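You operate a simulated robot arm through the tools that you are given. There is no shell and no other tool.

The job below is to be done with a simulated two-armed robot. You get a single attempt, and the scene is never put back.

## Task
Pick up the white bottle with one hand, pass it to the other hand and put it on the narrow end of the red pedestal. Set down upright: white bottle.
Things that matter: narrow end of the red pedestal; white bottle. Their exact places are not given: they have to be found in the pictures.

Only the result counts: the job must be done as asked and must still hold three seconds after the hand-in. Knocking over, shifting, dropping, spilling or breaking anything else fails it.

## Robot
Two 7-joint arms with two-finger parallel grippers on one trunk, on a base that moves. Base frame: it is fixed to the floor where the robot stands at the start and does not move with it; the origin is under the middle of the robot, x ahead of it, y to its left, z up. Lengths are in mm, angles in rad, forces in N, time in s.
The left shoulder is at the start at [22, 131, 1224], the right one opposite. Each reaches about 671 mm from its shoulder. Places, roughly: narrow end of the red pedestal (18x20 cm) [1740, 400, 900]. Payload 1.57 kg a hand.
The TCP of each hand is the grasp point between the finger pads, 30 mm short of the fingertips. In the tool frame z runs along the fingers and y along their closing line. The gripper opens to 80 mm. The fingers are 17 mm wide and 12 mm thick; the gripper's body (40 by 82 mm) begins 80 mm behind the TCP.
Orientation is that of the tool frame in the base frame, as a unit quaternion [w, x, y, z]. With the fingers straight down and closing along the base's y, the tool's x points along the base's -x, its y along +y and its z along -z.

## Interface
- The arms move only by the tool apply_moves. It takes "left_plan", "right_plan" or both (then of equal length, played together; a hand with none holds still); each is a list of rows, each an object of numbers (a shift or turn left out is 0, a gripper value left out holds the last): "rx", "ry", "rz": the turn, a rotation vector about the tool's x, y, z in units of 180 degrees (1.0 is 180 degrees); "x", "y", "z": the shift along the tool's x, y, z in units of 150 mm (1.0 is 150 mm); "fingers": the gripper command, from -1 (shut) to 1 (fully open), values between in proportion. In form: [{"rx": .., "ry": .., "rz": .., "x": .., "y": .., "z": .., "fingers": ..}, ...]. A call has 1 to 20 rows; each row is the pose to reach, as a shift and turn from the pose commanded when the call began, along the tool's axes at that moment. A call with a number of a shift or a turn outside -1 to 1 is refused whole. Each row takes 0.2 s and may step no farther than 50 mm and 0.15 rad from the row before; otherwise, or with a gripper value out of range, the whole call is refused. A pose out of reach is approached as far as the arm can. The call stops where the force on the tool passes 40 N (or 10 N more than at its start, if that is more) or the arm is blocked; 0.2 s more then pass. Each finger travels about 45 mm/s and halts on what it meets, pressing with about 41 N; the grip force reading is that of the motor and also rises with nothing between the fingers. The clock runs only during rows and for 0.2 s after the last one: add rows that repeat a pose to give the fingers time. It gives the time, the measured TCP pose, the force on the tool (base axes), the opening and the grip force at its end, in the units of the frame above (readings bear some noise), with the torque about the TCP (base axes, N m) and any sound that the robot's microphone picked up.
- Cameras (640 x 400 px; columns grow to the right, rows downward): "scene" is now at [193.1, -19.9, 1133.3]; the picture's right is [-0.14, -0.99, 0.01], its down [-0.31, 0.04, -0.95] and it looks along [0.94, -0.14, -0.31] (base axes); focal length 214 px, centre (320, 200). "left" rides on the left gripper at [72, 7, -122] in its tool frame; the picture's right is [-0.09, 1.00, 0.00], its down [-0.84, -0.08, -0.54] and it looks along [-0.54, -0.05, 0.84] (tool axes); focal length 238 px, centre (320, 200). "right" rides on the right gripper at [72, -7, -122] in its tool frame; the picture's right is [0.09, 1.00, 0.00], its down [-0.84, 0.08, -0.54] and it looks along [-0.54, 0.05, 0.84] (tool axes); focal length 238 px, centre (320, 200).
- get_image(camera): a new picture of that camera. It takes no simulated time.
- move_column(by): slides the trunk up (or, below 0, down) by that many mm; the arms and the scene camera ride with it, the base frame stays. It gives what a move gives, with no picture.
- drive_base(legs): drives the robot by 1 to 6 legs, each [ahead, left, turn to the left] in mm, mm and rad, along the robot's own axes; the way and the turn of a leg run together, so that a leg with both is an arc; at most 1500 mm and 3.142 rad a leg. The arms and the cameras ride along, it lands a little off, and it stops where it bumps. It gives what a move gives.
- turn_head(pan, tilt): turns the head with the scene camera to pan (to the left, within 1.047 rad either way) and tilt (down, from -0.506 to 1.204), counted from straight ahead of the robot. It gives what a move gives.
- pixel_to_xyz(camera, pixels): for up to 12 pixels [column, row] of the newest picture of that camera ("zoom" is the newest enlarged one), the place [x, y, z] in the base frame of the surface seen there, good to about 3 mm. It takes no simulated time.
- enlarge(camera, box): a new picture of the part [left, top, right, bottom] of that camera's present view, enlarged. It takes no simulated time.
- sign_off(): hands the job in; it is judged then, once.

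Open the grippers and draw the arms clear of the work before you hand the job in, unless the task says otherwise.

The tools are called after "Request:" by a JSON object that holds its "method" and its "body". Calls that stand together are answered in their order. apply_moves: Moves the arms, as the interface text tells. Its arguments: {"type":"object","properties":{"left_plan":{"type":"array"},"right_plan":{"type":"array"}},"required":[]} The other tools are called the same way: move_column (by) moves the trunk up or down; drive_base (legs) drives the base; turn_head (pan, tilt) turns the head that bears the scene camera; get_image (camera) takes a picture; pixel_to_xyz (camera, pixels) gives the place of the surface under pixels of a picture; enlarge (camera, box) takes an enlarged picture of a part of a camera's view; sign_off () hands the job in.

At the start:

```text
clock: 0.0
left_ee_pos: [239.8, 225.3, 1074.6]
left_tool_rot: [-0.157, -0.006, 0.985, 0.065]
left_contact_force: [8.0, -59.5, 21.2]
left_wrist_torque: [-2.89, -0.32, 0.42]
left_finger_gap: 80.4
left_grasp_force: 0.5
right_ee_pos: [214.3, -93.9, 1102.3]
right_tool_rot: [-0.089, 0.003, 0.994, -0.062]
right_contact_force: [0.2, -0.9, 0.0]
right_wrist_torque: [0.0, -0.02, 0.02]
right_finger_gap: 80.2
right_grasp_force: 0.0
trunk travel left (down, up): [-600.0, 640.0]
robot x, y, heading: [-1.7, 1.5, -0.003]
head pan, tilt (commanded): [-0.143, 0.318]
```

scene: 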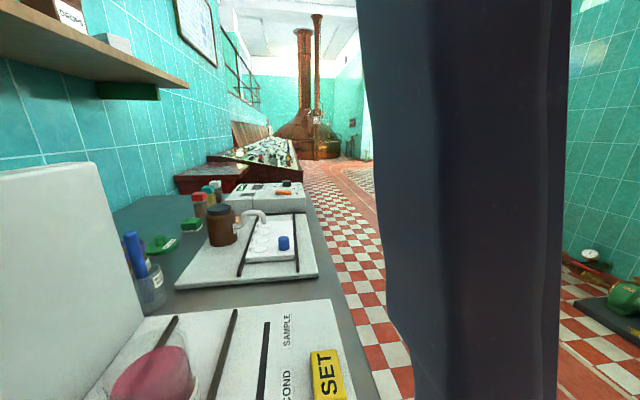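
right: 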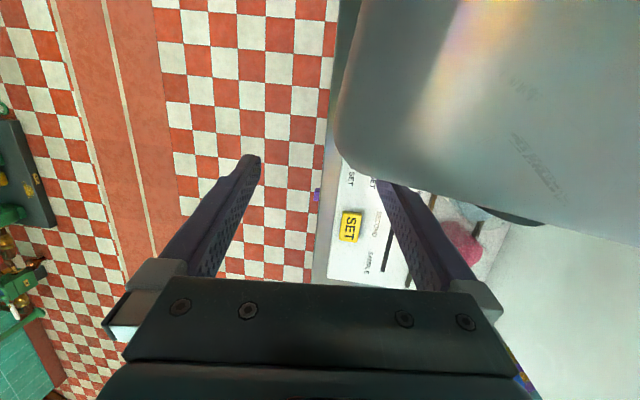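
left: 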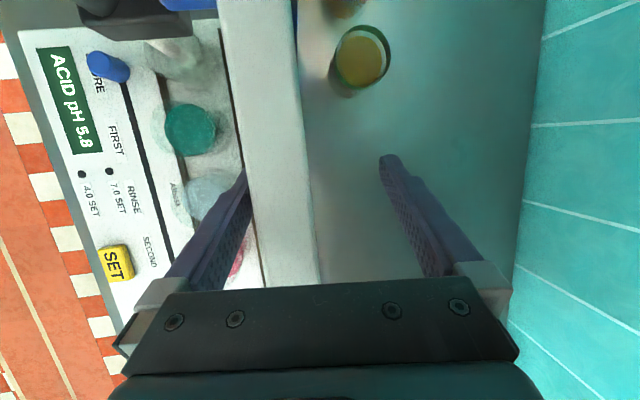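

The left hand reads about 60 N of side force at the start, so it may be touching something. I'll take fresh pictures from all cameras before moving anything.

Request:
{"method": "get_image", "body": {"camera": "scene"}}

Request:
{"method": "get_image", "body": {"camera": "left"}}

Request:
{"method": "get_image", "body": {"camera": "right"}}

```text
taken
```

scene: 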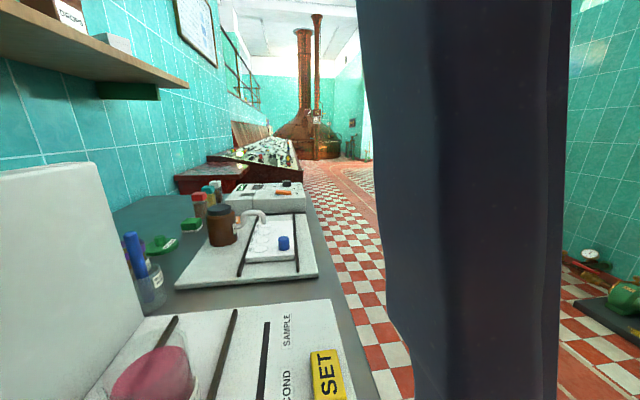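

```text
taken
```

left: 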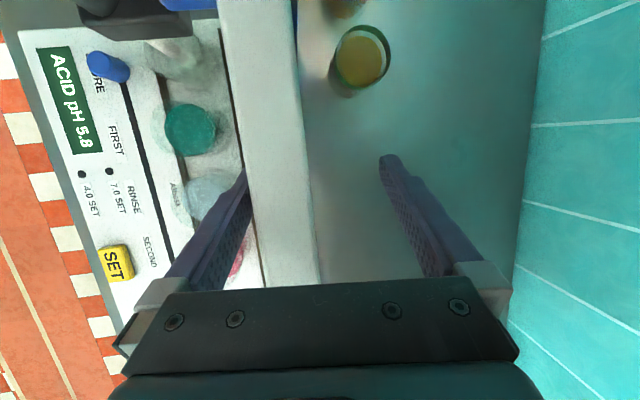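

```text
taken
```

right: 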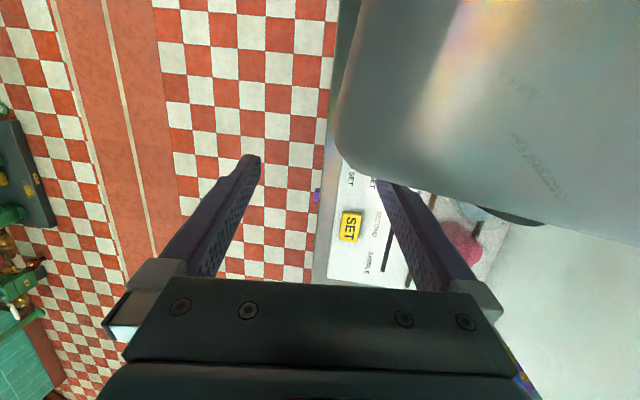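

The left fingers seem to straddle a white upright panel (left picture, columns 245–315), and the -y fingertip is near (245,175), probably pressing on it. I'll measure points around it before moving.

Request:
{"method": "pixel_to_xyz", "body": {"camera": "left", "pixels": [[230, 20], [290, 20], [250, 150], [300, 150], [275, 270], [312, 270], [245, 180], [215, 240], [385, 165], [430, 230], [360, 55], [450, 150]]}}

Request:
{"method": "enlarge", "body": {"camera": "left", "box": [160, 100, 460, 300]}}

Request:
{"method": "pixel_to_xyz", "body": {"camera": "scene", "pixels": [[10, 180], [85, 165], [130, 310], [60, 300], [450, 200], [160, 360], [325, 370], [220, 220], [285, 243], [265, 235], [275, 190], [210, 160]]}}

```text
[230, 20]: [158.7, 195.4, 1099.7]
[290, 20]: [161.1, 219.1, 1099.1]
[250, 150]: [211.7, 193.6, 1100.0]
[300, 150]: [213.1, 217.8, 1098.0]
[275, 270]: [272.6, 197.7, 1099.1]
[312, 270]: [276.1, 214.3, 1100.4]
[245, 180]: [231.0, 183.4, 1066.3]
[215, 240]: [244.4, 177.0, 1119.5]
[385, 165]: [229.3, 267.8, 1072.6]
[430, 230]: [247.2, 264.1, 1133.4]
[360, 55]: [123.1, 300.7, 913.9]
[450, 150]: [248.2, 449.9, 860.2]
```

```text
2.00 times, centred on (310, 200) of left
```

zoom: 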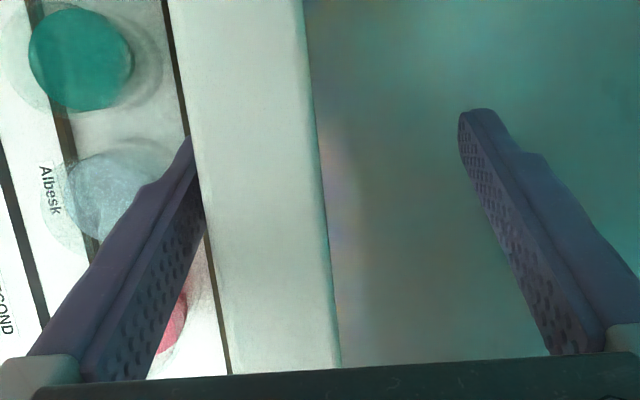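

```text
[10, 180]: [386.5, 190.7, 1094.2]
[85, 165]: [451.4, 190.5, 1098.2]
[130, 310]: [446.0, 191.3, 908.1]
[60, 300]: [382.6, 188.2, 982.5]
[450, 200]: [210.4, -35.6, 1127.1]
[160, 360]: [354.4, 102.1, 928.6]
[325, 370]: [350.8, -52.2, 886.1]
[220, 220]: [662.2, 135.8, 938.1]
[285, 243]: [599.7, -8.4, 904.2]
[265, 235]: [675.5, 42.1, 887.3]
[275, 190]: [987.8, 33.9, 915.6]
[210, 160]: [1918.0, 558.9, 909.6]
```

The panel spans y≈190–219 with its top at z≈1100. The -y fingertip (y≈189, z≈1041) is pressing on its -y face. I'll shift the left hand slightly toward -y along tool y, then draw it up along the fingers.

Request:
{"method": "apply_moves", "body": {"left_plan": [{"y": -0.02}, {"y": -0.04}, {"y": -0.055}]}}

```text
clock: 0.8
left_ee_pos: [237.5, 224.3, 1075.2]
left_tool_rot: [-0.157, -0.006, 0.985, 0.07]
left_contact_force: [4.4, -5.0, -0.5]
left_wrist_torque: [-0.15, -0.14, 0.12]
left_finger_gap: 80.2
left_grasp_force: 0.0
right_ee_pos: [212.5, -85.8, 1100.7]
right_tool_rot: [-0.09, 0.003, 0.994, -0.059]
right_contact_force: [-0.2, 0.5, 0.4]
right_wrist_torque: [-0.05, 0.02, -0.05]
right_finger_gap: 79.9
right_grasp_force: 0.0
trunk travel left (down, up): [-600.0, 640.0]
robot x, y, heading: [-1.8, -0.4, 0.002]
head pan, tilt (commanded): [-0.143, 0.318]
```

The force has dropped to about 5 N, so the hand is nearly free. I'll move 3 mm more toward -y and lift along the fingers to clear the panel top.

Request:
{"method": "apply_moves", "body": {"left_plan": [{"y": -0.02, "z": -0.05}, {"y": -0.02, "z": -0.2}, {"y": -0.02, "z": -0.4}, {"y": -0.02, "z": -0.6}, {"y": -0.02, "z": -0.7}]}}

```text
clock: 1.7
left_ee_pos: [224.5, 213.3, 1085.7]
left_tool_rot: [-0.275, -0.011, 0.959, 0.061]
left_contact_force: [0.6, 0.3, 0.4]
left_wrist_torque: [0.03, 0.0, -0.04]
left_finger_gap: 79.9
left_grasp_force: 0.1
right_ee_pos: [204.2, -92.6, 1098.9]
right_tool_rot: [-0.095, 0.001, 0.994, -0.061]
right_contact_force: [0.2, -0.4, -0.3]
right_wrist_torque: [0.0, -0.01, -0.02]
right_finger_gap: 80.2
right_grasp_force: 0.0
trunk travel left (down, up): [-600.0, 640.0]
robot x, y, heading: [-4.9, 0.7, 0.002]
head pan, tilt (commanded): [-0.143, 0.318]
stopped in row 4 (left hand): the arm was blocked; the commanded pose is now the measured one
```

The left arm got blocked partway up, with the wrist pitched, so some link is touching something. I'll look at the surroundings before moving again.

Request:
{"method": "get_image", "body": {"camera": "left"}}

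Request:
{"method": "turn_head", "body": {"pan": 0.9, "tilt": 0.3}}

Request:
{"method": "get_image", "body": {"camera": "scene"}}

```text
taken
```

left: 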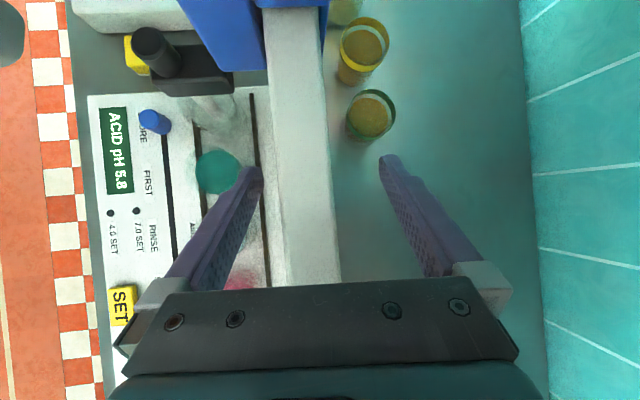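

```text
clock: 3.0
left_ee_pos: [226.5, 212.0, 1084.9]
left_tool_rot: [-0.274, -0.013, 0.96, 0.058]
left_contact_force: [0.5, 0.7, 1.2]
left_wrist_torque: [0.03, 0.01, 0.0]
left_finger_gap: 80.1
left_grasp_force: 0.1
right_ee_pos: [204.4, -91.9, 1098.8]
right_tool_rot: [-0.097, 0.002, 0.993, -0.061]
right_contact_force: [-0.3, -0.2, -0.2]
right_wrist_torque: [0.02, -0.01, 0.0]
right_finger_gap: 79.9
right_grasp_force: 0.0
trunk travel left (down, up): [-600.0, 640.0]
robot x, y, heading: [-1.9, -1.1, -0.005]
head pan, tilt (commanded): [0.901, 0.3]
```

```text
taken
```

scene: 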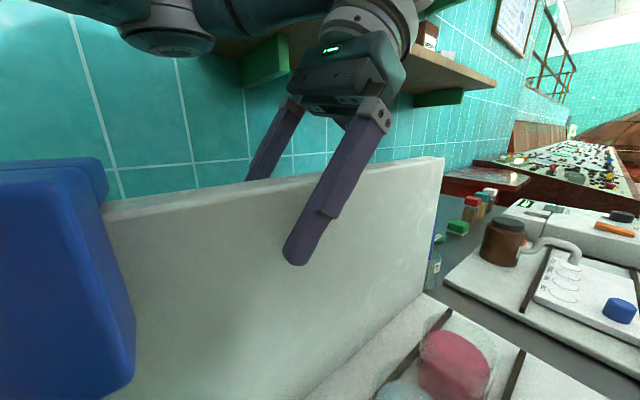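

The picture shows the left wrist tucked under the wooden shelf (its edge runs from (395,60) to (495,85)), with the fingers straddling the white panel. I'll measure the shelf and panel edges to find a way out.

Request:
{"method": "pixel_to_xyz", "body": {"camera": "scene", "pixels": [[420, 80], [470, 75], [490, 82], [265, 65], [440, 98], [435, 60], [230, 47], [440, 165], [110, 205], [270, 185], [300, 250], [60, 200]]}}

Request:
{"method": "pixel_to_xyz", "body": {"camera": "scene", "pixels": [[400, 30], [355, 20], [410, 15], [165, 40], [250, 15], [380, 70], [295, 85], [345, 60], [427, 35], [80, 120], [350, 5], [440, 240]]}}

Request:
{"method": "enlarge", "body": {"camera": "scene", "box": [200, 0, 520, 200]}}

```text
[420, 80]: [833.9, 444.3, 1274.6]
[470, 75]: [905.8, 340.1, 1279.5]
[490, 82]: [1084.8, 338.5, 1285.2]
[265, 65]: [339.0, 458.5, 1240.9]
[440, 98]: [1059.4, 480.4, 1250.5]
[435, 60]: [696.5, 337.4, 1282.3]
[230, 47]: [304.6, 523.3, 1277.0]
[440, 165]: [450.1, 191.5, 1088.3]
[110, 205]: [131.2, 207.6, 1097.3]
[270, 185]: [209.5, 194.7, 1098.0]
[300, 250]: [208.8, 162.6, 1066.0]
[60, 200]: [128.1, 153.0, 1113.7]
```

```text
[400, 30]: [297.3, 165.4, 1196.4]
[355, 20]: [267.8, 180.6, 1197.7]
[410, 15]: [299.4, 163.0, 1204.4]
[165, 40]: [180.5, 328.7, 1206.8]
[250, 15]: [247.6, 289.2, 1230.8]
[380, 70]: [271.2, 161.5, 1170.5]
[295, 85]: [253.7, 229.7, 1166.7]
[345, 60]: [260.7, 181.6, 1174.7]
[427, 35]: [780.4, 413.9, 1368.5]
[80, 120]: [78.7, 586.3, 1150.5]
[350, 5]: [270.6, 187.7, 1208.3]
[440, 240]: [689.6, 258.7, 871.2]
```

```text
2.00 times, centred on (360, 100) of scene
```

zoom: 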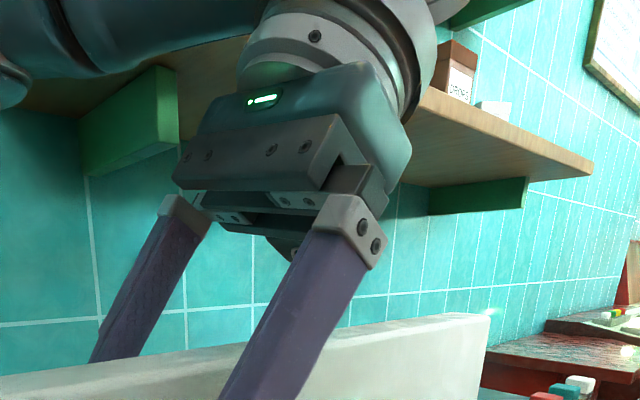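

The shelf underside is at z≈1277 with its front edge at y≈338. The forearm is just beneath it, so a straight lift is blocked. The panel runs along x, so I'll swing the fingers forward about the wrist, in the panel's own plane, which needs no extra height.

Request:
{"method": "apply_moves", "body": {"left_plan": [{"x": -0.1331, "z": -0.0067, "ry": -0.0318}, {"x": -0.2649, "z": -0.0266, "ry": -0.0637}, {"x": -0.394, "z": -0.0596, "ry": -0.0955}, {"x": -0.5192, "z": -0.1053, "ry": -0.1273}, {"x": -0.6392, "z": -0.1632, "ry": -0.1592}, {"x": -0.7529, "z": -0.2329, "ry": -0.191}, {"x": -0.859, "z": -0.3136, "ry": -0.2228}]}}

```text
clock: 4.6
left_ee_pos: [367.1, 221.6, 1060.8]
left_tool_rot: [0.076, 0.007, 0.995, 0.064]
left_contact_force: [0.0, -0.3, 0.0]
left_wrist_torque: [0.02, -0.01, 0.02]
left_finger_gap: 80.0
left_grasp_force: 0.1
right_ee_pos: [211.0, -86.1, 1100.2]
right_tool_rot: [-0.091, 0.002, 0.994, -0.057]
right_contact_force: [0.2, -0.6, 0.6]
right_wrist_torque: [0.05, 0.0, 0.01]
right_finger_gap: 80.0
right_grasp_force: 0.2
trunk travel left (down, up): [-600.0, 640.0]
robot x, y, heading: [2.2, -0.8, -0.004]
head pan, tilt (commanded): [0.901, 0.3]
```

The swing was free of contact, and the left TCP is now at (367, 222, 1061) with near-zero force. I'll continue the same swing so the fingers rise above the panel top.

Request:
{"method": "apply_moves", "body": {"left_plan": [{"x": -0.1331, "z": -0.0067, "ry": -0.0318}, {"x": -0.2649, "z": -0.0266, "ry": -0.0637}, {"x": -0.394, "z": -0.0596, "ry": -0.0955}, {"x": -0.5192, "z": -0.1053, "ry": -0.1273}, {"x": -0.6392, "z": -0.1632, "ry": -0.1592}, {"x": -0.7529, "z": -0.2329, "ry": -0.191}, {"x": -0.859, "z": -0.3136, "ry": -0.2228}, {"x": -0.956, "z": -0.4044, "ry": -0.2546}]}}

Request:
{"method": "get_image", "body": {"camera": "scene"}}

Request:
{"method": "get_image", "body": {"camera": "left"}}

```text
clock: 6.4
left_ee_pos: [498.8, 210.4, 1144.3]
left_tool_rot: [0.457, 0.032, 0.887, 0.055]
left_contact_force: [0.0, -0.4, 0.2]
left_wrist_torque: [0.03, 0.0, 0.0]
left_finger_gap: 80.2
left_grasp_force: 0.1
right_ee_pos: [211.1, -85.6, 1100.3]
right_tool_rot: [-0.092, 0.001, 0.994, -0.058]
right_contact_force: [0.1, 0.4, 0.7]
right_wrist_torque: [-0.02, 0.0, 0.0]
right_finger_gap: 80.0
right_grasp_force: 0.0
trunk travel left (down, up): [-600.0, 640.0]
robot x, y, heading: [-1.2, 1.2, -0.004]
head pan, tilt (commanded): [0.901, 0.3]
```

```text
taken
```

scene: 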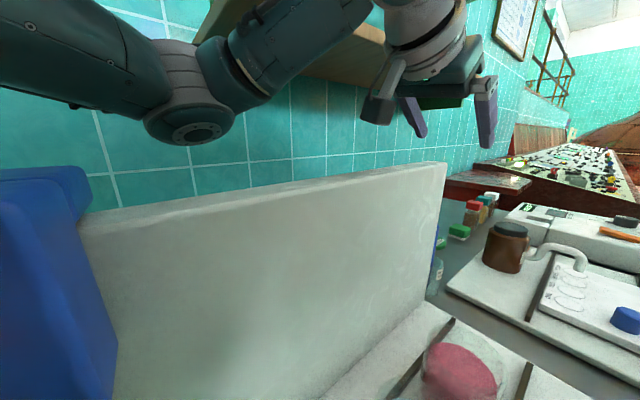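

```text
taken
```

left: 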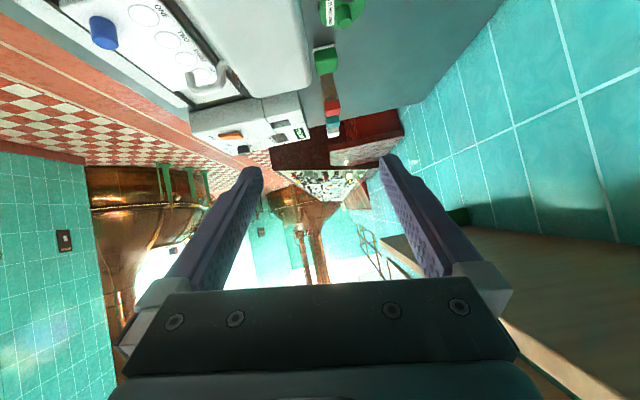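

The left hand is now clear above the panel. Now I'll search for the white bottle by sweeping the head.

Request:
{"method": "turn_head", "body": {"pan": 0.35, "tilt": 0.45}}

Request:
{"method": "get_image", "body": {"camera": "scene"}}

```text
clock: 7.4
left_ee_pos: [499.0, 210.3, 1142.6]
left_tool_rot: [0.457, 0.033, 0.887, 0.055]
left_contact_force: [0.2, -0.2, -1.0]
left_wrist_torque: [0.01, 0.01, -0.04]
left_finger_gap: 79.9
left_grasp_force: 0.1
right_ee_pos: [210.7, -87.0, 1099.5]
right_tool_rot: [-0.092, 0.002, 0.994, -0.059]
right_contact_force: [0.3, -12.8, -4.4]
right_wrist_torque: [0.41, 0.02, -0.06]
right_finger_gap: 69.2
right_grasp_force: 0.0
trunk travel left (down, up): [-600.0, 640.0]
robot x, y, heading: [-3.2, -1.9, -0.001]
head pan, tilt (commanded): [0.351, 0.45]
```

```text
taken
```

scene: 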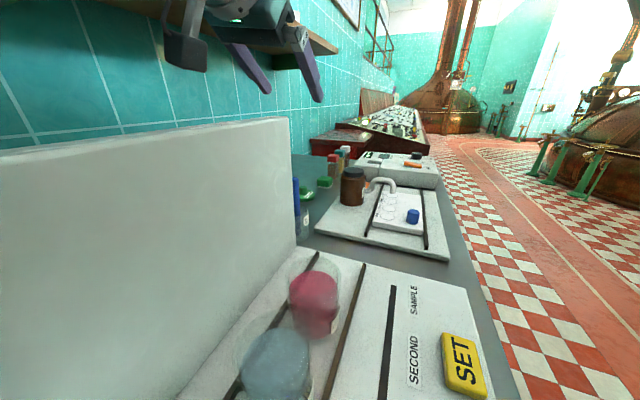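

The head turn brushed the right finger (right force y≈-13 N, gap 69 mm). I'll move the right hand away to -y and see the view again.

Request:
{"method": "apply_moves", "body": {"right_plan": [{"y": -0.2}, {"y": -0.45}, {"y": -0.7}, {"y": -0.95, "fingers": 1}]}}

Request:
{"method": "turn_head", "body": {"pan": 0.0, "tilt": 0.5}}

Request:
{"method": "get_image", "body": {"camera": "scene"}}

Request:
{"method": "get_image", "body": {"camera": "right"}}

```text
clock: 8.1
left_ee_pos: [499.0, 210.8, 1143.6]
left_tool_rot: [0.457, 0.032, 0.887, 0.056]
left_contact_force: [0.3, 0.3, -0.2]
left_wrist_torque: [0.0, 0.02, -0.01]
left_finger_gap: 79.9
left_grasp_force: 0.1
right_ee_pos: [194.5, -182.6, 1078.8]
right_tool_rot: [-0.158, -0.006, 0.98, -0.119]
right_contact_force: [-0.4, 0.3, 0.1]
right_wrist_torque: [-0.02, -0.02, -0.03]
right_finger_gap: 80.1
right_grasp_force: 0.2
trunk travel left (down, up): [-600.0, 640.0]
robot x, y, heading: [1.3, 1.2, -0.002]
head pan, tilt (commanded): [0.351, 0.45]
stopped in row 3 (right hand): the arm was blocked; the commanded pose is now the measured one
```

```text
clock: 8.9
left_ee_pos: [498.6, 211.0, 1143.6]
left_tool_rot: [0.457, 0.032, 0.887, 0.055]
left_contact_force: [-0.1, 0.1, 0.6]
left_wrist_torque: [-0.01, 0.0, 0.01]
left_finger_gap: 80.0
left_grasp_force: 0.1
right_ee_pos: [194.9, -182.3, 1080.1]
right_tool_rot: [-0.158, -0.007, 0.98, -0.12]
right_contact_force: [1.1, 0.9, 0.2]
right_wrist_torque: [0.01, 0.0, -0.02]
right_finger_gap: 79.9
right_grasp_force: 0.1
trunk travel left (down, up): [-600.0, 640.0]
robot x, y, heading: [-4.2, 0.1, -0.001]
head pan, tilt (commanded): [0.0, 0.499]
```

```text
taken
```

scene: 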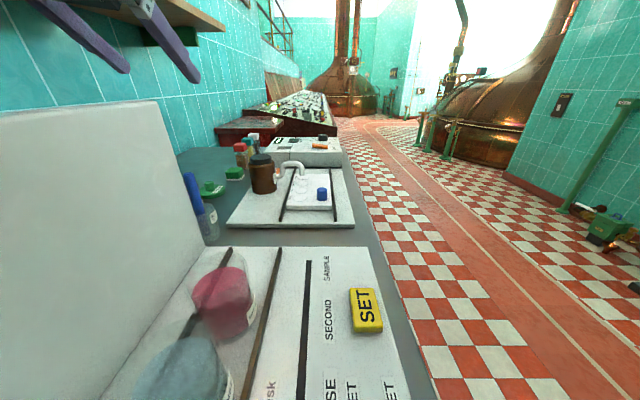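

```text
taken
```

right: 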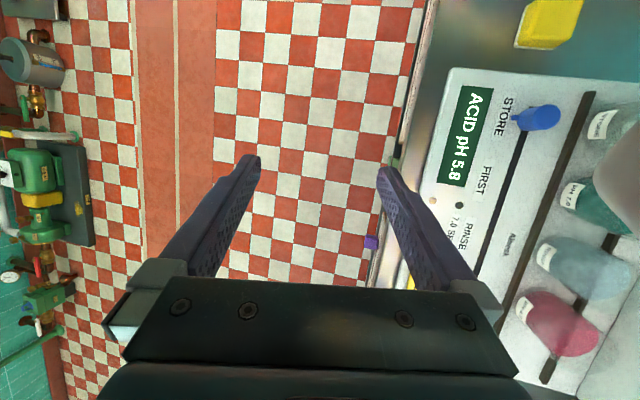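

I'll tilt the head down to see where the bench is relative to the base, and look for the bottle close by.

Request:
{"method": "turn_head", "body": {"pan": 0.0, "tilt": 1.2}}

Request:
{"method": "get_image", "body": {"camera": "scene"}}

Request:
{"method": "turn_head", "body": {"pan": 1.04, "tilt": 0.8}}

Request:
{"method": "get_image", "body": {"camera": "scene"}}

Request:
{"method": "turn_head", "body": {"pan": -0.8, "tilt": 0.4}}

Request:
{"method": "get_image", "body": {"camera": "scene"}}

```text
clock: 10.0
left_ee_pos: [498.8, 211.3, 1144.3]
left_tool_rot: [0.458, 0.033, 0.887, 0.054]
left_contact_force: [0.5, 0.5, -0.8]
left_wrist_torque: [0.02, 0.01, 0.0]
left_finger_gap: 79.9
left_grasp_force: 0.1
right_ee_pos: [194.0, -182.7, 1079.7]
right_tool_rot: [-0.157, -0.006, 0.98, -0.12]
right_contact_force: [0.7, 0.2, -0.1]
right_wrist_torque: [0.0, -0.01, 0.05]
right_finger_gap: 79.9
right_grasp_force: 0.0
trunk travel left (down, up): [-600.0, 640.0]
robot x, y, heading: [-1.2, -0.3, -0.0]
head pan, tilt (commanded): [0.0, 1.201]
```

```text
taken
```

scene: 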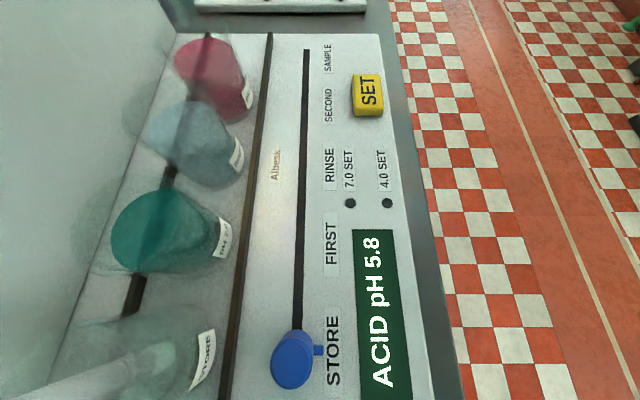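

```text
clock: 11.3
left_ee_pos: [498.6, 210.1, 1144.2]
left_tool_rot: [0.457, 0.032, 0.887, 0.055]
left_contact_force: [0.0, -0.1, -0.1]
left_wrist_torque: [-0.02, -0.01, 0.0]
left_finger_gap: 79.9
left_grasp_force: 0.0
right_ee_pos: [193.7, -181.9, 1079.3]
right_tool_rot: [-0.158, -0.006, 0.98, -0.12]
right_contact_force: [0.2, 1.0, 0.3]
right_wrist_torque: [0.01, 0.0, 0.01]
right_finger_gap: 80.0
right_grasp_force: 0.0
trunk travel left (down, up): [-600.0, 640.0]
robot x, y, heading: [-3.4, -2.9, 0.002]
head pan, tilt (commanded): [1.04, 0.799]
```

```text
taken
```

scene: 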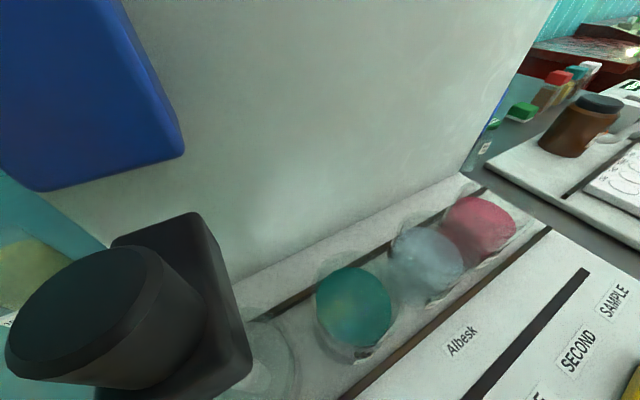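

```text
clock: 13.1
left_ee_pos: [499.5, 211.8, 1144.0]
left_tool_rot: [0.458, 0.032, 0.887, 0.055]
left_contact_force: [-0.6, 0.1, 1.1]
left_wrist_torque: [0.01, 0.04, -0.02]
left_finger_gap: 79.9
left_grasp_force: 0.1
right_ee_pos: [194.4, -183.3, 1080.1]
right_tool_rot: [-0.158, -0.006, 0.98, -0.12]
right_contact_force: [0.1, 0.8, -0.5]
right_wrist_torque: [-0.04, -0.01, 0.0]
right_finger_gap: 80.0
right_grasp_force: 0.0
trunk travel left (down, up): [-600.0, 640.0]
robot x, y, heading: [-1.5, 2.0, 0.002]
head pan, tilt (commanded): [-0.799, 0.4]
```

```text
taken
```

scene: 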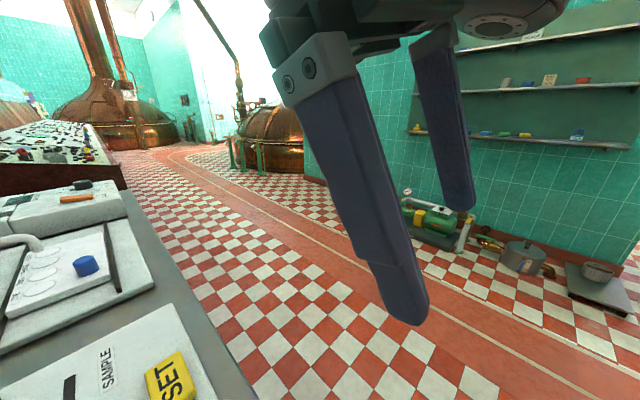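

No bottle is in these views apart from small capped ones farther along the bench. I'll look ahead again with the head at pan 0.15 and zoom in on them.

Request:
{"method": "turn_head", "body": {"pan": 0.15, "tilt": 0.3}}

Request:
{"method": "get_image", "body": {"camera": "scene"}}

Request:
{"method": "enlarge", "body": {"camera": "scene", "box": [190, 60, 390, 185]}}

Request:
{"method": "enlarge", "body": {"camera": "scene", "box": [190, 130, 390, 255]}}

Request:
{"method": "enlarge", "body": {"camera": "scene", "box": [0, 0, 320, 200]}}

```text
clock: 14.4
left_ee_pos: [499.5, 210.6, 1144.6]
left_tool_rot: [0.458, 0.032, 0.887, 0.054]
left_contact_force: [-0.9, 0.3, 0.3]
left_wrist_torque: [0.01, -0.03, 0.03]
left_finger_gap: 80.0
left_grasp_force: 0.1
right_ee_pos: [194.0, -181.8, 1079.5]
right_tool_rot: [-0.158, -0.007, 0.98, -0.12]
right_contact_force: [0.1, 0.4, -0.3]
right_wrist_torque: [-0.02, 0.02, 0.0]
right_finger_gap: 79.9
right_grasp_force: 0.0
trunk travel left (down, up): [-600.0, 640.0]
robot x, y, heading: [-1.7, -1.6, 0.001]
head pan, tilt (commanded): [0.15, 0.3]
```

```text
taken
```

scene: 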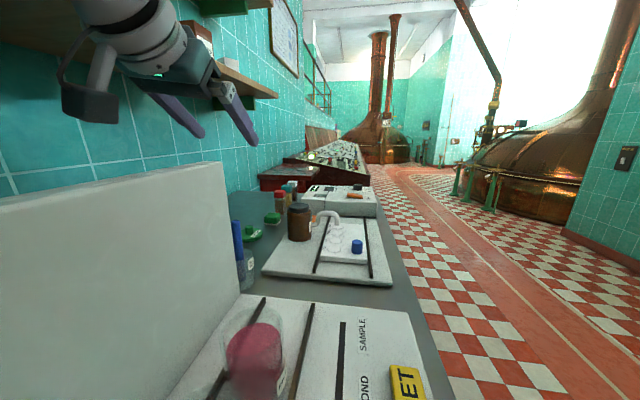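

```text
3.20 times, centred on (290, 122) of scene
```

zoom: 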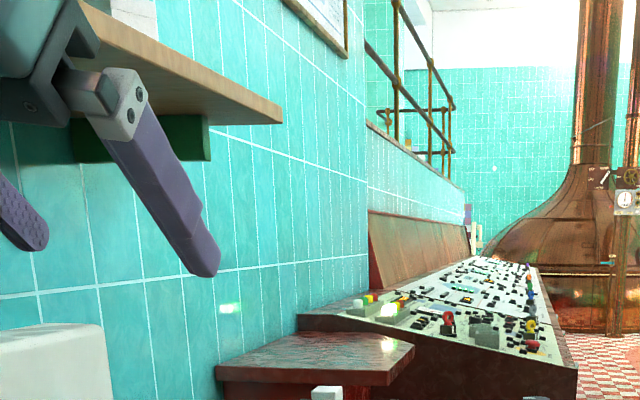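

```text
3.20 times, centred on (290, 192) of scene
```

zoom: 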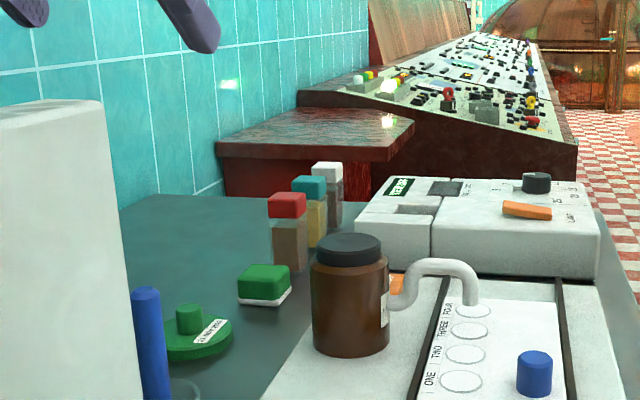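

```text
2.00 times, centred on (160, 100) of scene
```

zoom: 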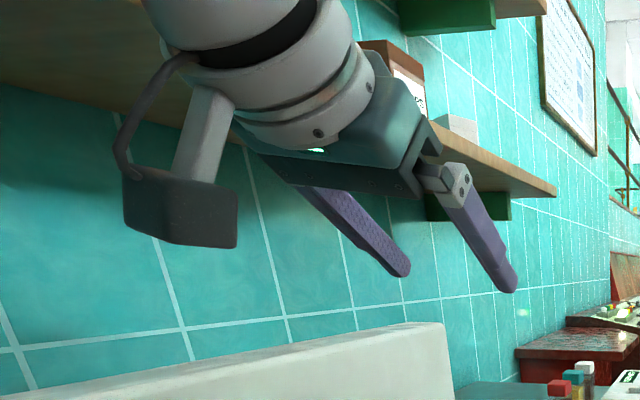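

I can see three small bottles with red, teal and white caps, and behind them the red pedestal's narrow end. I'll zoom in and measure them.

Request:
{"method": "enlarge", "body": {"camera": "scene", "box": [260, 165, 340, 215]}}

Request:
{"method": "pixel_to_xyz", "body": {"camera": "zoom", "pixels": [[100, 250], [200, 200], [250, 180], [260, 120], [300, 100], [330, 250], [60, 60], [200, 30], [270, 240]]}}

```text
8.00 times, centred on (300, 190) of scene
```

zoom: 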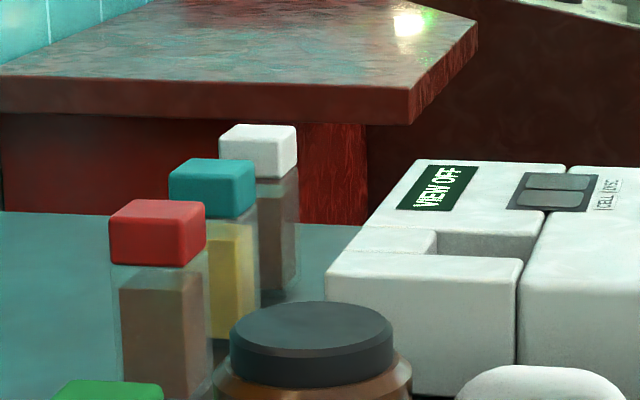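

```text
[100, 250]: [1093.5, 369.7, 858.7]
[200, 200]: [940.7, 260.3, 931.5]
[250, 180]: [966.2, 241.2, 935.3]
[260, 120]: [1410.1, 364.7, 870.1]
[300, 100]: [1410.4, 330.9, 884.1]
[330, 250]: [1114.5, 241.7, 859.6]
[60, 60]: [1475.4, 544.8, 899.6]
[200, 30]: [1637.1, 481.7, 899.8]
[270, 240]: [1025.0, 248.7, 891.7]
```

The white-capped bottle stands near (1000, 247) with its top at z≈935, on a bench top at z≈860. To confirm there's no better "white bottle" and to plan driving, I'll move the left hand out from under the shelf toward -y.

Request:
{"method": "apply_moves", "body": {"left_plan": [{"y": -0.25}, {"y": -0.5}, {"y": -0.75}, {"y": -1.0}]}}

Request:
{"method": "get_image", "body": {"camera": "scene"}}

```text
clock: 15.6
left_ee_pos: [503.5, 104.9, 1133.6]
left_tool_rot: [0.461, 0.019, 0.884, 0.081]
left_contact_force: [0.4, 1.0, 0.4]
left_wrist_torque: [0.0, -0.02, 0.02]
left_finger_gap: 80.2
left_grasp_force: 0.1
right_ee_pos: [196.9, -160.1, 1077.6]
right_tool_rot: [-0.157, -0.012, 0.981, -0.112]
right_contact_force: [-0.4, 0.3, 1.3]
right_wrist_torque: [-0.01, 0.03, 0.01]
right_finger_gap: 80.2
right_grasp_force: 0.1
trunk travel left (down, up): [-600.0, 640.0]
robot x, y, heading: [-1.3, 4.2, 0.007]
head pan, tilt (commanded): [0.15, 0.3]
stopped in row 4 (left hand): the arm was blocked; the commanded pose is now the measured one
```

```text
taken
```

scene: 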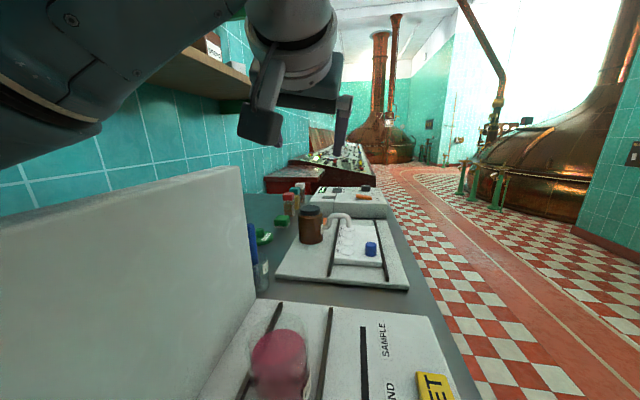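

The left hand is at y=105, and the arm stopped against something near the robot's own body. I'll measure the bench edge and floor to understand where the base can drive.

Request:
{"method": "pixel_to_xyz", "body": {"camera": "scene", "pixels": [[455, 345], [425, 280], [395, 210], [510, 380], [600, 390], [480, 300], [420, 200], [372, 160], [365, 165], [360, 180], [340, 160], [550, 300]]}}

Request:
{"method": "get_image", "body": {"camera": "right"}}

Request:
{"method": "pixel_to_xyz", "body": {"camera": "right", "pixels": [[420, 20], [390, 150], [375, 240], [430, 20], [400, 240], [540, 20], [20, 100], [150, 100], [300, 50], [450, 30]]}}

```text
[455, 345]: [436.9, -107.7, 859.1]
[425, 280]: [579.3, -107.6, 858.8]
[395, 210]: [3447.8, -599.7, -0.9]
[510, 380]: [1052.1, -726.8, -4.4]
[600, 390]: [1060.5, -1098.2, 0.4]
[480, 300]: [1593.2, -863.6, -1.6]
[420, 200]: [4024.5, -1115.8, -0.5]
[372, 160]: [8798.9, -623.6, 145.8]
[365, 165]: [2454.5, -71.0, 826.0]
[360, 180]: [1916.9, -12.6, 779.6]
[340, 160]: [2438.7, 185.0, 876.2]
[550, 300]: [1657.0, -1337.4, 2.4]
```

```text
taken
```

right: 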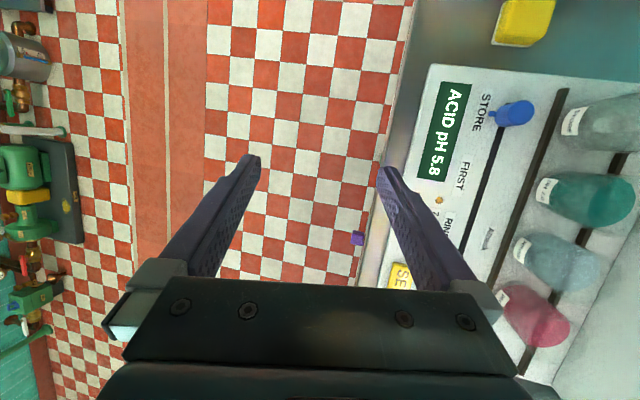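

```text
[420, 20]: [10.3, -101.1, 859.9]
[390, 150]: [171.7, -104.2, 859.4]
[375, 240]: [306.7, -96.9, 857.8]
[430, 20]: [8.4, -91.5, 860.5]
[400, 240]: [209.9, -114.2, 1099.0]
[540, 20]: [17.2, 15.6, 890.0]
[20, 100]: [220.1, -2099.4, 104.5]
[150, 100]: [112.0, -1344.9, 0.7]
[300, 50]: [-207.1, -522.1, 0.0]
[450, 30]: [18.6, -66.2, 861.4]
```

The bench edge is at y≈-107, z≈860, and runs back to at least x≈8, so I need to see how the base stands relative to it. I'll tilt the head fully down again and query the lowest pixels.

Request:
{"method": "turn_head", "body": {"pan": -0.6, "tilt": 1.2}}

Request:
{"method": "get_image", "body": {"camera": "scene"}}

Request:
{"method": "pixel_to_xyz", "body": {"camera": "scene", "pixels": [[320, 395], [200, 395], [100, 395], [20, 395], [450, 395], [600, 395], [320, 300], [100, 250], [250, 250]]}}

```text
clock: 16.8
left_ee_pos: [503.4, 102.9, 1134.5]
left_tool_rot: [0.463, 0.021, 0.882, 0.082]
left_contact_force: [0.0, 0.5, -0.2]
left_wrist_torque: [-0.01, 0.0, -0.03]
left_finger_gap: 79.8
left_grasp_force: 0.0
right_ee_pos: [195.2, -161.9, 1075.7]
right_tool_rot: [-0.157, -0.01, 0.981, -0.109]
right_contact_force: [0.3, -0.5, 0.5]
right_wrist_torque: [0.03, 0.02, 0.0]
right_finger_gap: 80.1
right_grasp_force: 0.1
trunk travel left (down, up): [-600.0, 640.0]
robot x, y, heading: [1.4, 4.4, 0.005]
head pan, tilt (commanded): [-0.6, 1.201]
```

```text
taken
```

scene: 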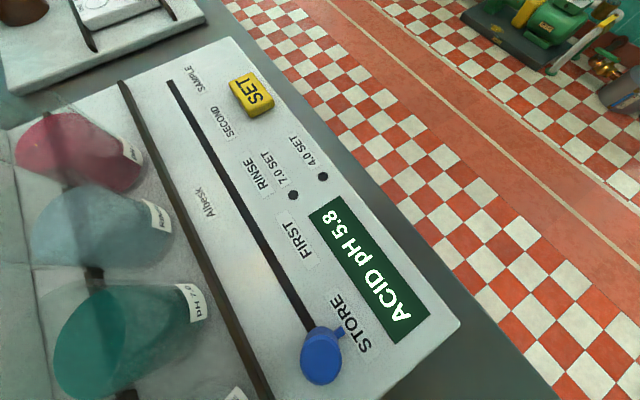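

```text
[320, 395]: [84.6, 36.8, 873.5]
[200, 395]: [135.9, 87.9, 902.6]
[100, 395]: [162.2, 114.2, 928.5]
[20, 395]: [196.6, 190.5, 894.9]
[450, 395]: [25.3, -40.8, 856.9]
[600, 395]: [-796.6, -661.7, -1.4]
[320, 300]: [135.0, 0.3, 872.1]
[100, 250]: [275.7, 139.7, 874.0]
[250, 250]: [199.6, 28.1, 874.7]
```

I still can't see how the base sits relative to the bench end. I'll move the right hand ahead and out over the aisle, which gives it room and lets its camera look back later.

Request:
{"method": "apply_moves", "body": {"right_plan": [{"x": -0.25}, {"x": -0.5}, {"x": -0.75}, {"x": -1.0}]}}

```text
clock: 17.8
left_ee_pos: [502.8, 102.3, 1134.1]
left_tool_rot: [0.463, 0.022, 0.882, 0.082]
left_contact_force: [-0.2, 0.0, -0.2]
left_wrist_torque: [-0.01, 0.0, 0.02]
left_finger_gap: 80.0
left_grasp_force: 0.1
right_ee_pos: [339.5, -164.1, 1030.7]
right_tool_rot: [-0.156, -0.011, 0.982, -0.11]
right_contact_force: [0.7, 0.3, -0.3]
right_wrist_torque: [0.0, 0.04, 0.02]
right_finger_gap: 80.0
right_grasp_force: 0.1
trunk travel left (down, up): [-600.0, 640.0]
robot x, y, heading: [-1.1, 3.6, 0.003]
head pan, tilt (commanded): [-0.6, 1.201]
```

The right hand moved ahead freely. Now I'll move it toward -y, over the aisle.

Request:
{"method": "apply_moves", "body": {"right_plan": [{"y": -0.25}, {"y": -0.5}, {"y": -0.75}, {"y": -1.0}]}}

Request:
{"method": "get_image", "body": {"camera": "right"}}

```text
clock: 18.8
left_ee_pos: [504.0, 101.9, 1133.0]
left_tool_rot: [0.462, 0.021, 0.883, 0.083]
left_contact_force: [0.2, 0.2, 1.1]
left_wrist_torque: [-0.03, 0.01, -0.01]
left_finger_gap: 79.9
left_grasp_force: 0.0
right_ee_pos: [348.3, -310.5, 1063.2]
right_tool_rot: [-0.157, -0.011, 0.981, -0.11]
right_contact_force: [0.1, -1.3, -0.3]
right_wrist_torque: [0.0, -0.01, 0.02]
right_finger_gap: 80.0
right_grasp_force: 0.1
trunk travel left (down, up): [-600.0, 640.0]
robot x, y, heading: [-3.1, 2.6, 0.001]
head pan, tilt (commanded): [-0.6, 1.201]
```

```text
taken
```

right: 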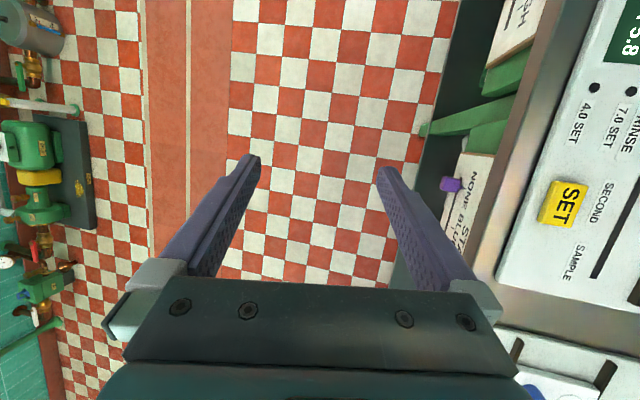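

Under the bench edge I see cabinet contents (labels, a purple knob at (452,184)). I'll yaw the right hand so its camera looks toward the bench and robot.

Request:
{"method": "apply_moves", "body": {"right_plan": [{"rz": -0.045}, {"rz": -0.09}, {"rz": -0.135}, {"rz": -0.18}, {"rz": -0.225}, {"rz": -0.27}, {"rz": -0.315}, {"rz": -0.36}, {"rz": -0.405}, {"rz": -0.45}, {"rz": -0.495}]}}

Request:
{"method": "get_image", "body": {"camera": "right"}}

```text
clock: 21.2
left_ee_pos: [503.7, 101.5, 1134.2]
left_tool_rot: [0.462, 0.022, 0.883, 0.082]
left_contact_force: [0.1, 0.8, 0.3]
left_wrist_torque: [-0.03, 0.01, -0.05]
left_finger_gap: 79.9
left_grasp_force: 0.1
right_ee_pos: [347.2, -309.8, 1062.3]
right_tool_rot: [0.189, 0.697, -0.691, -0.032]
right_contact_force: [0.1, 0.5, -0.6]
right_wrist_torque: [0.02, -0.03, -0.01]
right_finger_gap: 80.0
right_grasp_force: 0.2
trunk travel left (down, up): [-600.0, 640.0]
robot x, y, heading: [2.0, 2.8, 0.008]
head pan, tilt (commanded): [-0.6, 1.201]
```

```text
taken
```

right: 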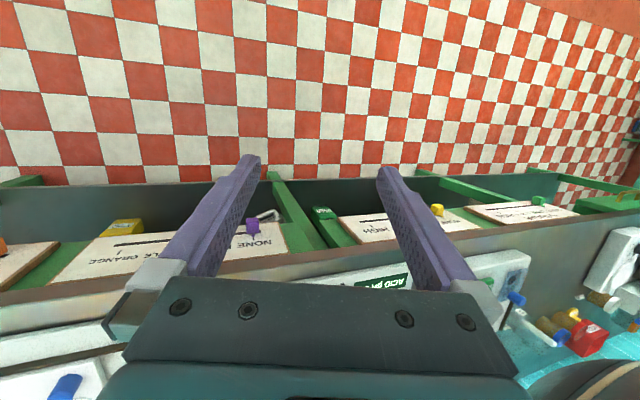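

Now the right camera shows the bench front with trays below it, and the bench seems to end near the right of the picture (column ~610). I'll measure several points.

Request:
{"method": "pixel_to_xyz", "body": {"camera": "right", "pixels": [[600, 180], [630, 205], [550, 240], [590, 215], [610, 270], [590, 340], [560, 315], [260, 235], [440, 215], [160, 240], [560, 195], [100, 320]]}}

Request:
{"method": "enlarge", "body": {"camera": "right", "box": [440, 100, 640, 400]}}

```text
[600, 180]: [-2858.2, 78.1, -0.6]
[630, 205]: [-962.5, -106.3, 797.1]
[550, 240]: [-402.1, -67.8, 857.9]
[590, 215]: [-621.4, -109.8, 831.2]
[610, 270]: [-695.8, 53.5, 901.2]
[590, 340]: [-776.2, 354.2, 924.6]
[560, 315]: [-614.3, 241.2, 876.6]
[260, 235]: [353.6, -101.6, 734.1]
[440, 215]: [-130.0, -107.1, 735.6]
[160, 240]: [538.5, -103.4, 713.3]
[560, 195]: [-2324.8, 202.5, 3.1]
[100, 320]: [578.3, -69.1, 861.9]
```

```text
1.33 times, centred on (540, 250) of right
```

zoom: 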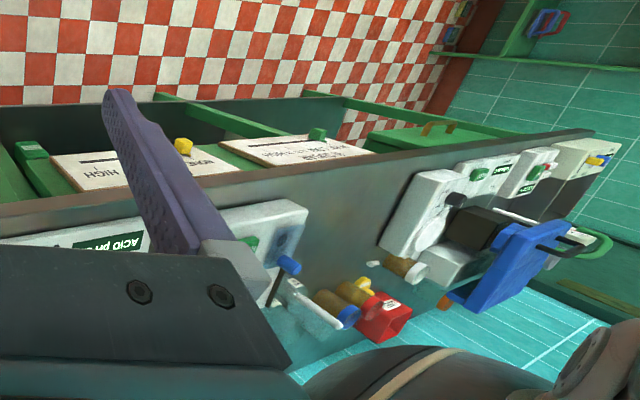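

The bench spans roughly x=-960 to +1100 with the robot in the middle of it. I need to see the trunk itself, so I'll yaw the right hand further to look back at the robot.

Request:
{"method": "apply_moves", "body": {"right_plan": [{"rz": -0.045}, {"rz": -0.09}, {"rz": -0.135}, {"rz": -0.18}, {"rz": -0.225}, {"rz": -0.27}]}}

Request:
{"method": "get_image", "body": {"camera": "right"}}

```text
clock: 22.6
left_ee_pos: [504.3, 103.0, 1134.5]
left_tool_rot: [0.462, 0.021, 0.883, 0.083]
left_contact_force: [-0.5, -0.2, -0.1]
left_wrist_torque: [0.01, 0.01, 0.02]
left_finger_gap: 80.1
left_grasp_force: 0.1
right_ee_pos: [347.6, -309.8, 1063.1]
right_tool_rot: [0.159, 0.92, -0.343, -0.107]
right_contact_force: [0.1, 0.0, 0.3]
right_wrist_torque: [0.02, 0.0, 0.01]
right_finger_gap: 79.9
right_grasp_force: 0.0
trunk travel left (down, up): [-600.0, 640.0]
robot x, y, heading: [0.6, 5.6, 0.007]
head pan, tilt (commanded): [-0.6, 1.201]
```

```text
taken
```

right: 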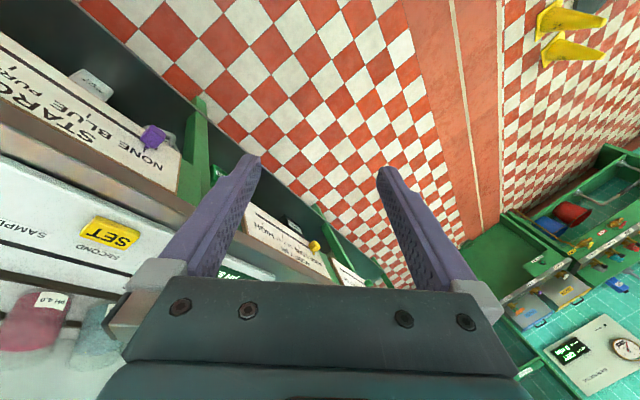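

The gripper hides the trunk in this view. I'll pitch the right hand up so that its camera sees the robot body.

Request:
{"method": "apply_moves", "body": {"right_plan": [{"ry": -0.045}, {"ry": -0.09}, {"ry": -0.135}, {"ry": -0.18}, {"ry": -0.225}, {"ry": -0.27}]}}

Request:
{"method": "get_image", "body": {"camera": "right"}}

```text
clock: 23.7
left_ee_pos: [505.4, 106.0, 1135.8]
left_tool_rot: [0.466, 0.016, 0.881, 0.083]
left_contact_force: [0.6, 0.5, -1.1]
left_wrist_torque: [-0.02, 0.0, 0.03]
left_finger_gap: 80.0
left_grasp_force: 0.0
right_ee_pos: [273.4, -283.0, 1027.0]
right_tool_rot: [0.092, 0.817, -0.363, -0.438]
right_contact_force: [0.6, 0.6, -0.4]
right_wrist_torque: [0.01, 0.03, -0.03]
right_finger_gap: 80.0
right_grasp_force: 0.1
right hand out of reach, approached as far as the arm can: row 3, 4, 5
trunk travel left (down, up): [-600.0, 640.0]
robot x, y, heading: [-3.3, 3.9, 0.007]
head pan, tilt (commanded): [-0.6, 1.201]
stopped in row 5 (right hand): the arm was blocked; the commanded pose is now the measured one
```

```text
taken
```

right: 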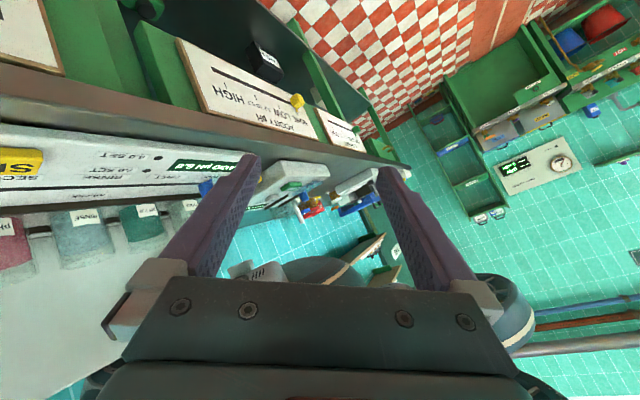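

In this view the bench edge runs uninterrupted, with only shoulder and arm parts visible at (320,265) and (500,310). I'll measure those, to tell whether the trunk hangs from above.

Request:
{"method": "pixel_to_xyz", "body": {"camera": "right", "pixels": [[320, 270], [350, 265], [250, 270], [295, 265], [500, 300], [520, 320], [365, 255], [390, 275], [300, 235], [345, 215], [110, 370]]}}

Request:
{"method": "enlarge", "body": {"camera": "right", "box": [200, 150, 560, 400]}}

Request:
{"method": "get_image", "body": {"camera": "left"}}

```text
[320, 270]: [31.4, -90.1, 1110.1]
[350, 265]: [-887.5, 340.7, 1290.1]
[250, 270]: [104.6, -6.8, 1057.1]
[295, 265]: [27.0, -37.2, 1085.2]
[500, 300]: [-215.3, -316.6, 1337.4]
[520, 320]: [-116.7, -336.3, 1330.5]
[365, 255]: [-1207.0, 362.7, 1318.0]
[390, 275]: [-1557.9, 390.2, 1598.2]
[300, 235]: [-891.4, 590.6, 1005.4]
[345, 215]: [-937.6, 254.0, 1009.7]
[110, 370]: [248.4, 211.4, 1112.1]
```

```text
1.60 times, centred on (380, 275) of right
```

zoom: 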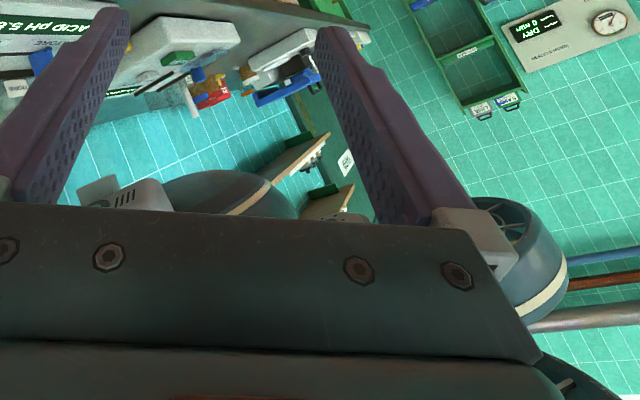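

```text
taken
```

left: 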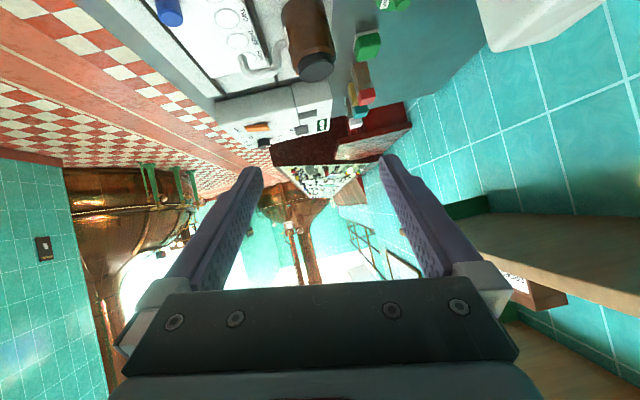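

The torso bottom is around z≈1060–1110 with nothing beneath, so the robot hangs from above and can travel over the bench. I'll check the left arm's clearance to the shelf before raising the column.

Request:
{"method": "turn_head", "body": {"pan": 1.0, "tilt": 0.0}}

Request:
{"method": "get_image", "body": {"camera": "scene"}}

Request:
{"method": "pixel_to_xyz", "body": {"camera": "scene", "pixels": [[100, 100], [200, 100], [300, 100], [50, 150], [150, 150], [250, 150], [100, 50], [200, 50], [300, 50], [400, 100], [450, 80], [350, 150]]}}

```text
clock: 25.4
left_ee_pos: [505.4, 103.9, 1134.8]
left_tool_rot: [0.464, 0.018, 0.882, 0.084]
left_contact_force: [0.8, 0.3, -0.1]
left_wrist_torque: [-0.01, 0.0, 0.04]
left_finger_gap: 79.9
left_grasp_force: 0.1
right_ee_pos: [274.0, -283.0, 1028.8]
right_tool_rot: [0.09, 0.817, -0.364, -0.438]
right_contact_force: [0.9, 0.0, 0.5]
right_wrist_torque: [-0.01, 0.0, 0.03]
right_finger_gap: 80.1
right_grasp_force: 0.1
trunk travel left (down, up): [-600.0, 640.0]
robot x, y, heading: [-0.4, 6.3, 0.01]
head pan, tilt (commanded): [1.0, 0.0]
```

```text
taken
```

scene: 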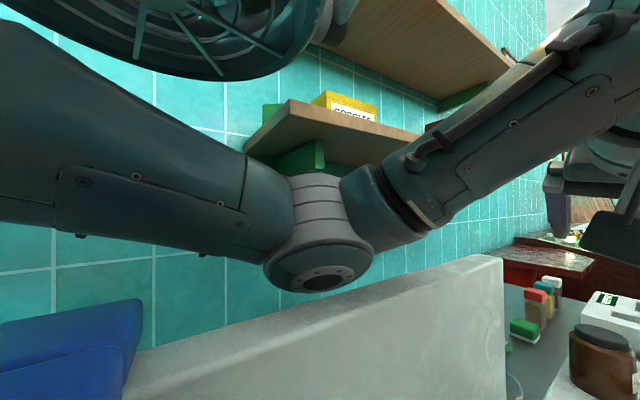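

```text
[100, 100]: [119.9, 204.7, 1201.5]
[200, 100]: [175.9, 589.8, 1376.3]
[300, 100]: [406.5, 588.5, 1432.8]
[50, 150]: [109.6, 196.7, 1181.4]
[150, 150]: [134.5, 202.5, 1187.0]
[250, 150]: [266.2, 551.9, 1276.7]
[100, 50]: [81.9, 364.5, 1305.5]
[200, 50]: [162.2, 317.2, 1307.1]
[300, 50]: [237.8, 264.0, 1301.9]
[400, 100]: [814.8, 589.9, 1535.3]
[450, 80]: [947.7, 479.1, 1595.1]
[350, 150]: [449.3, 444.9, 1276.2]
```

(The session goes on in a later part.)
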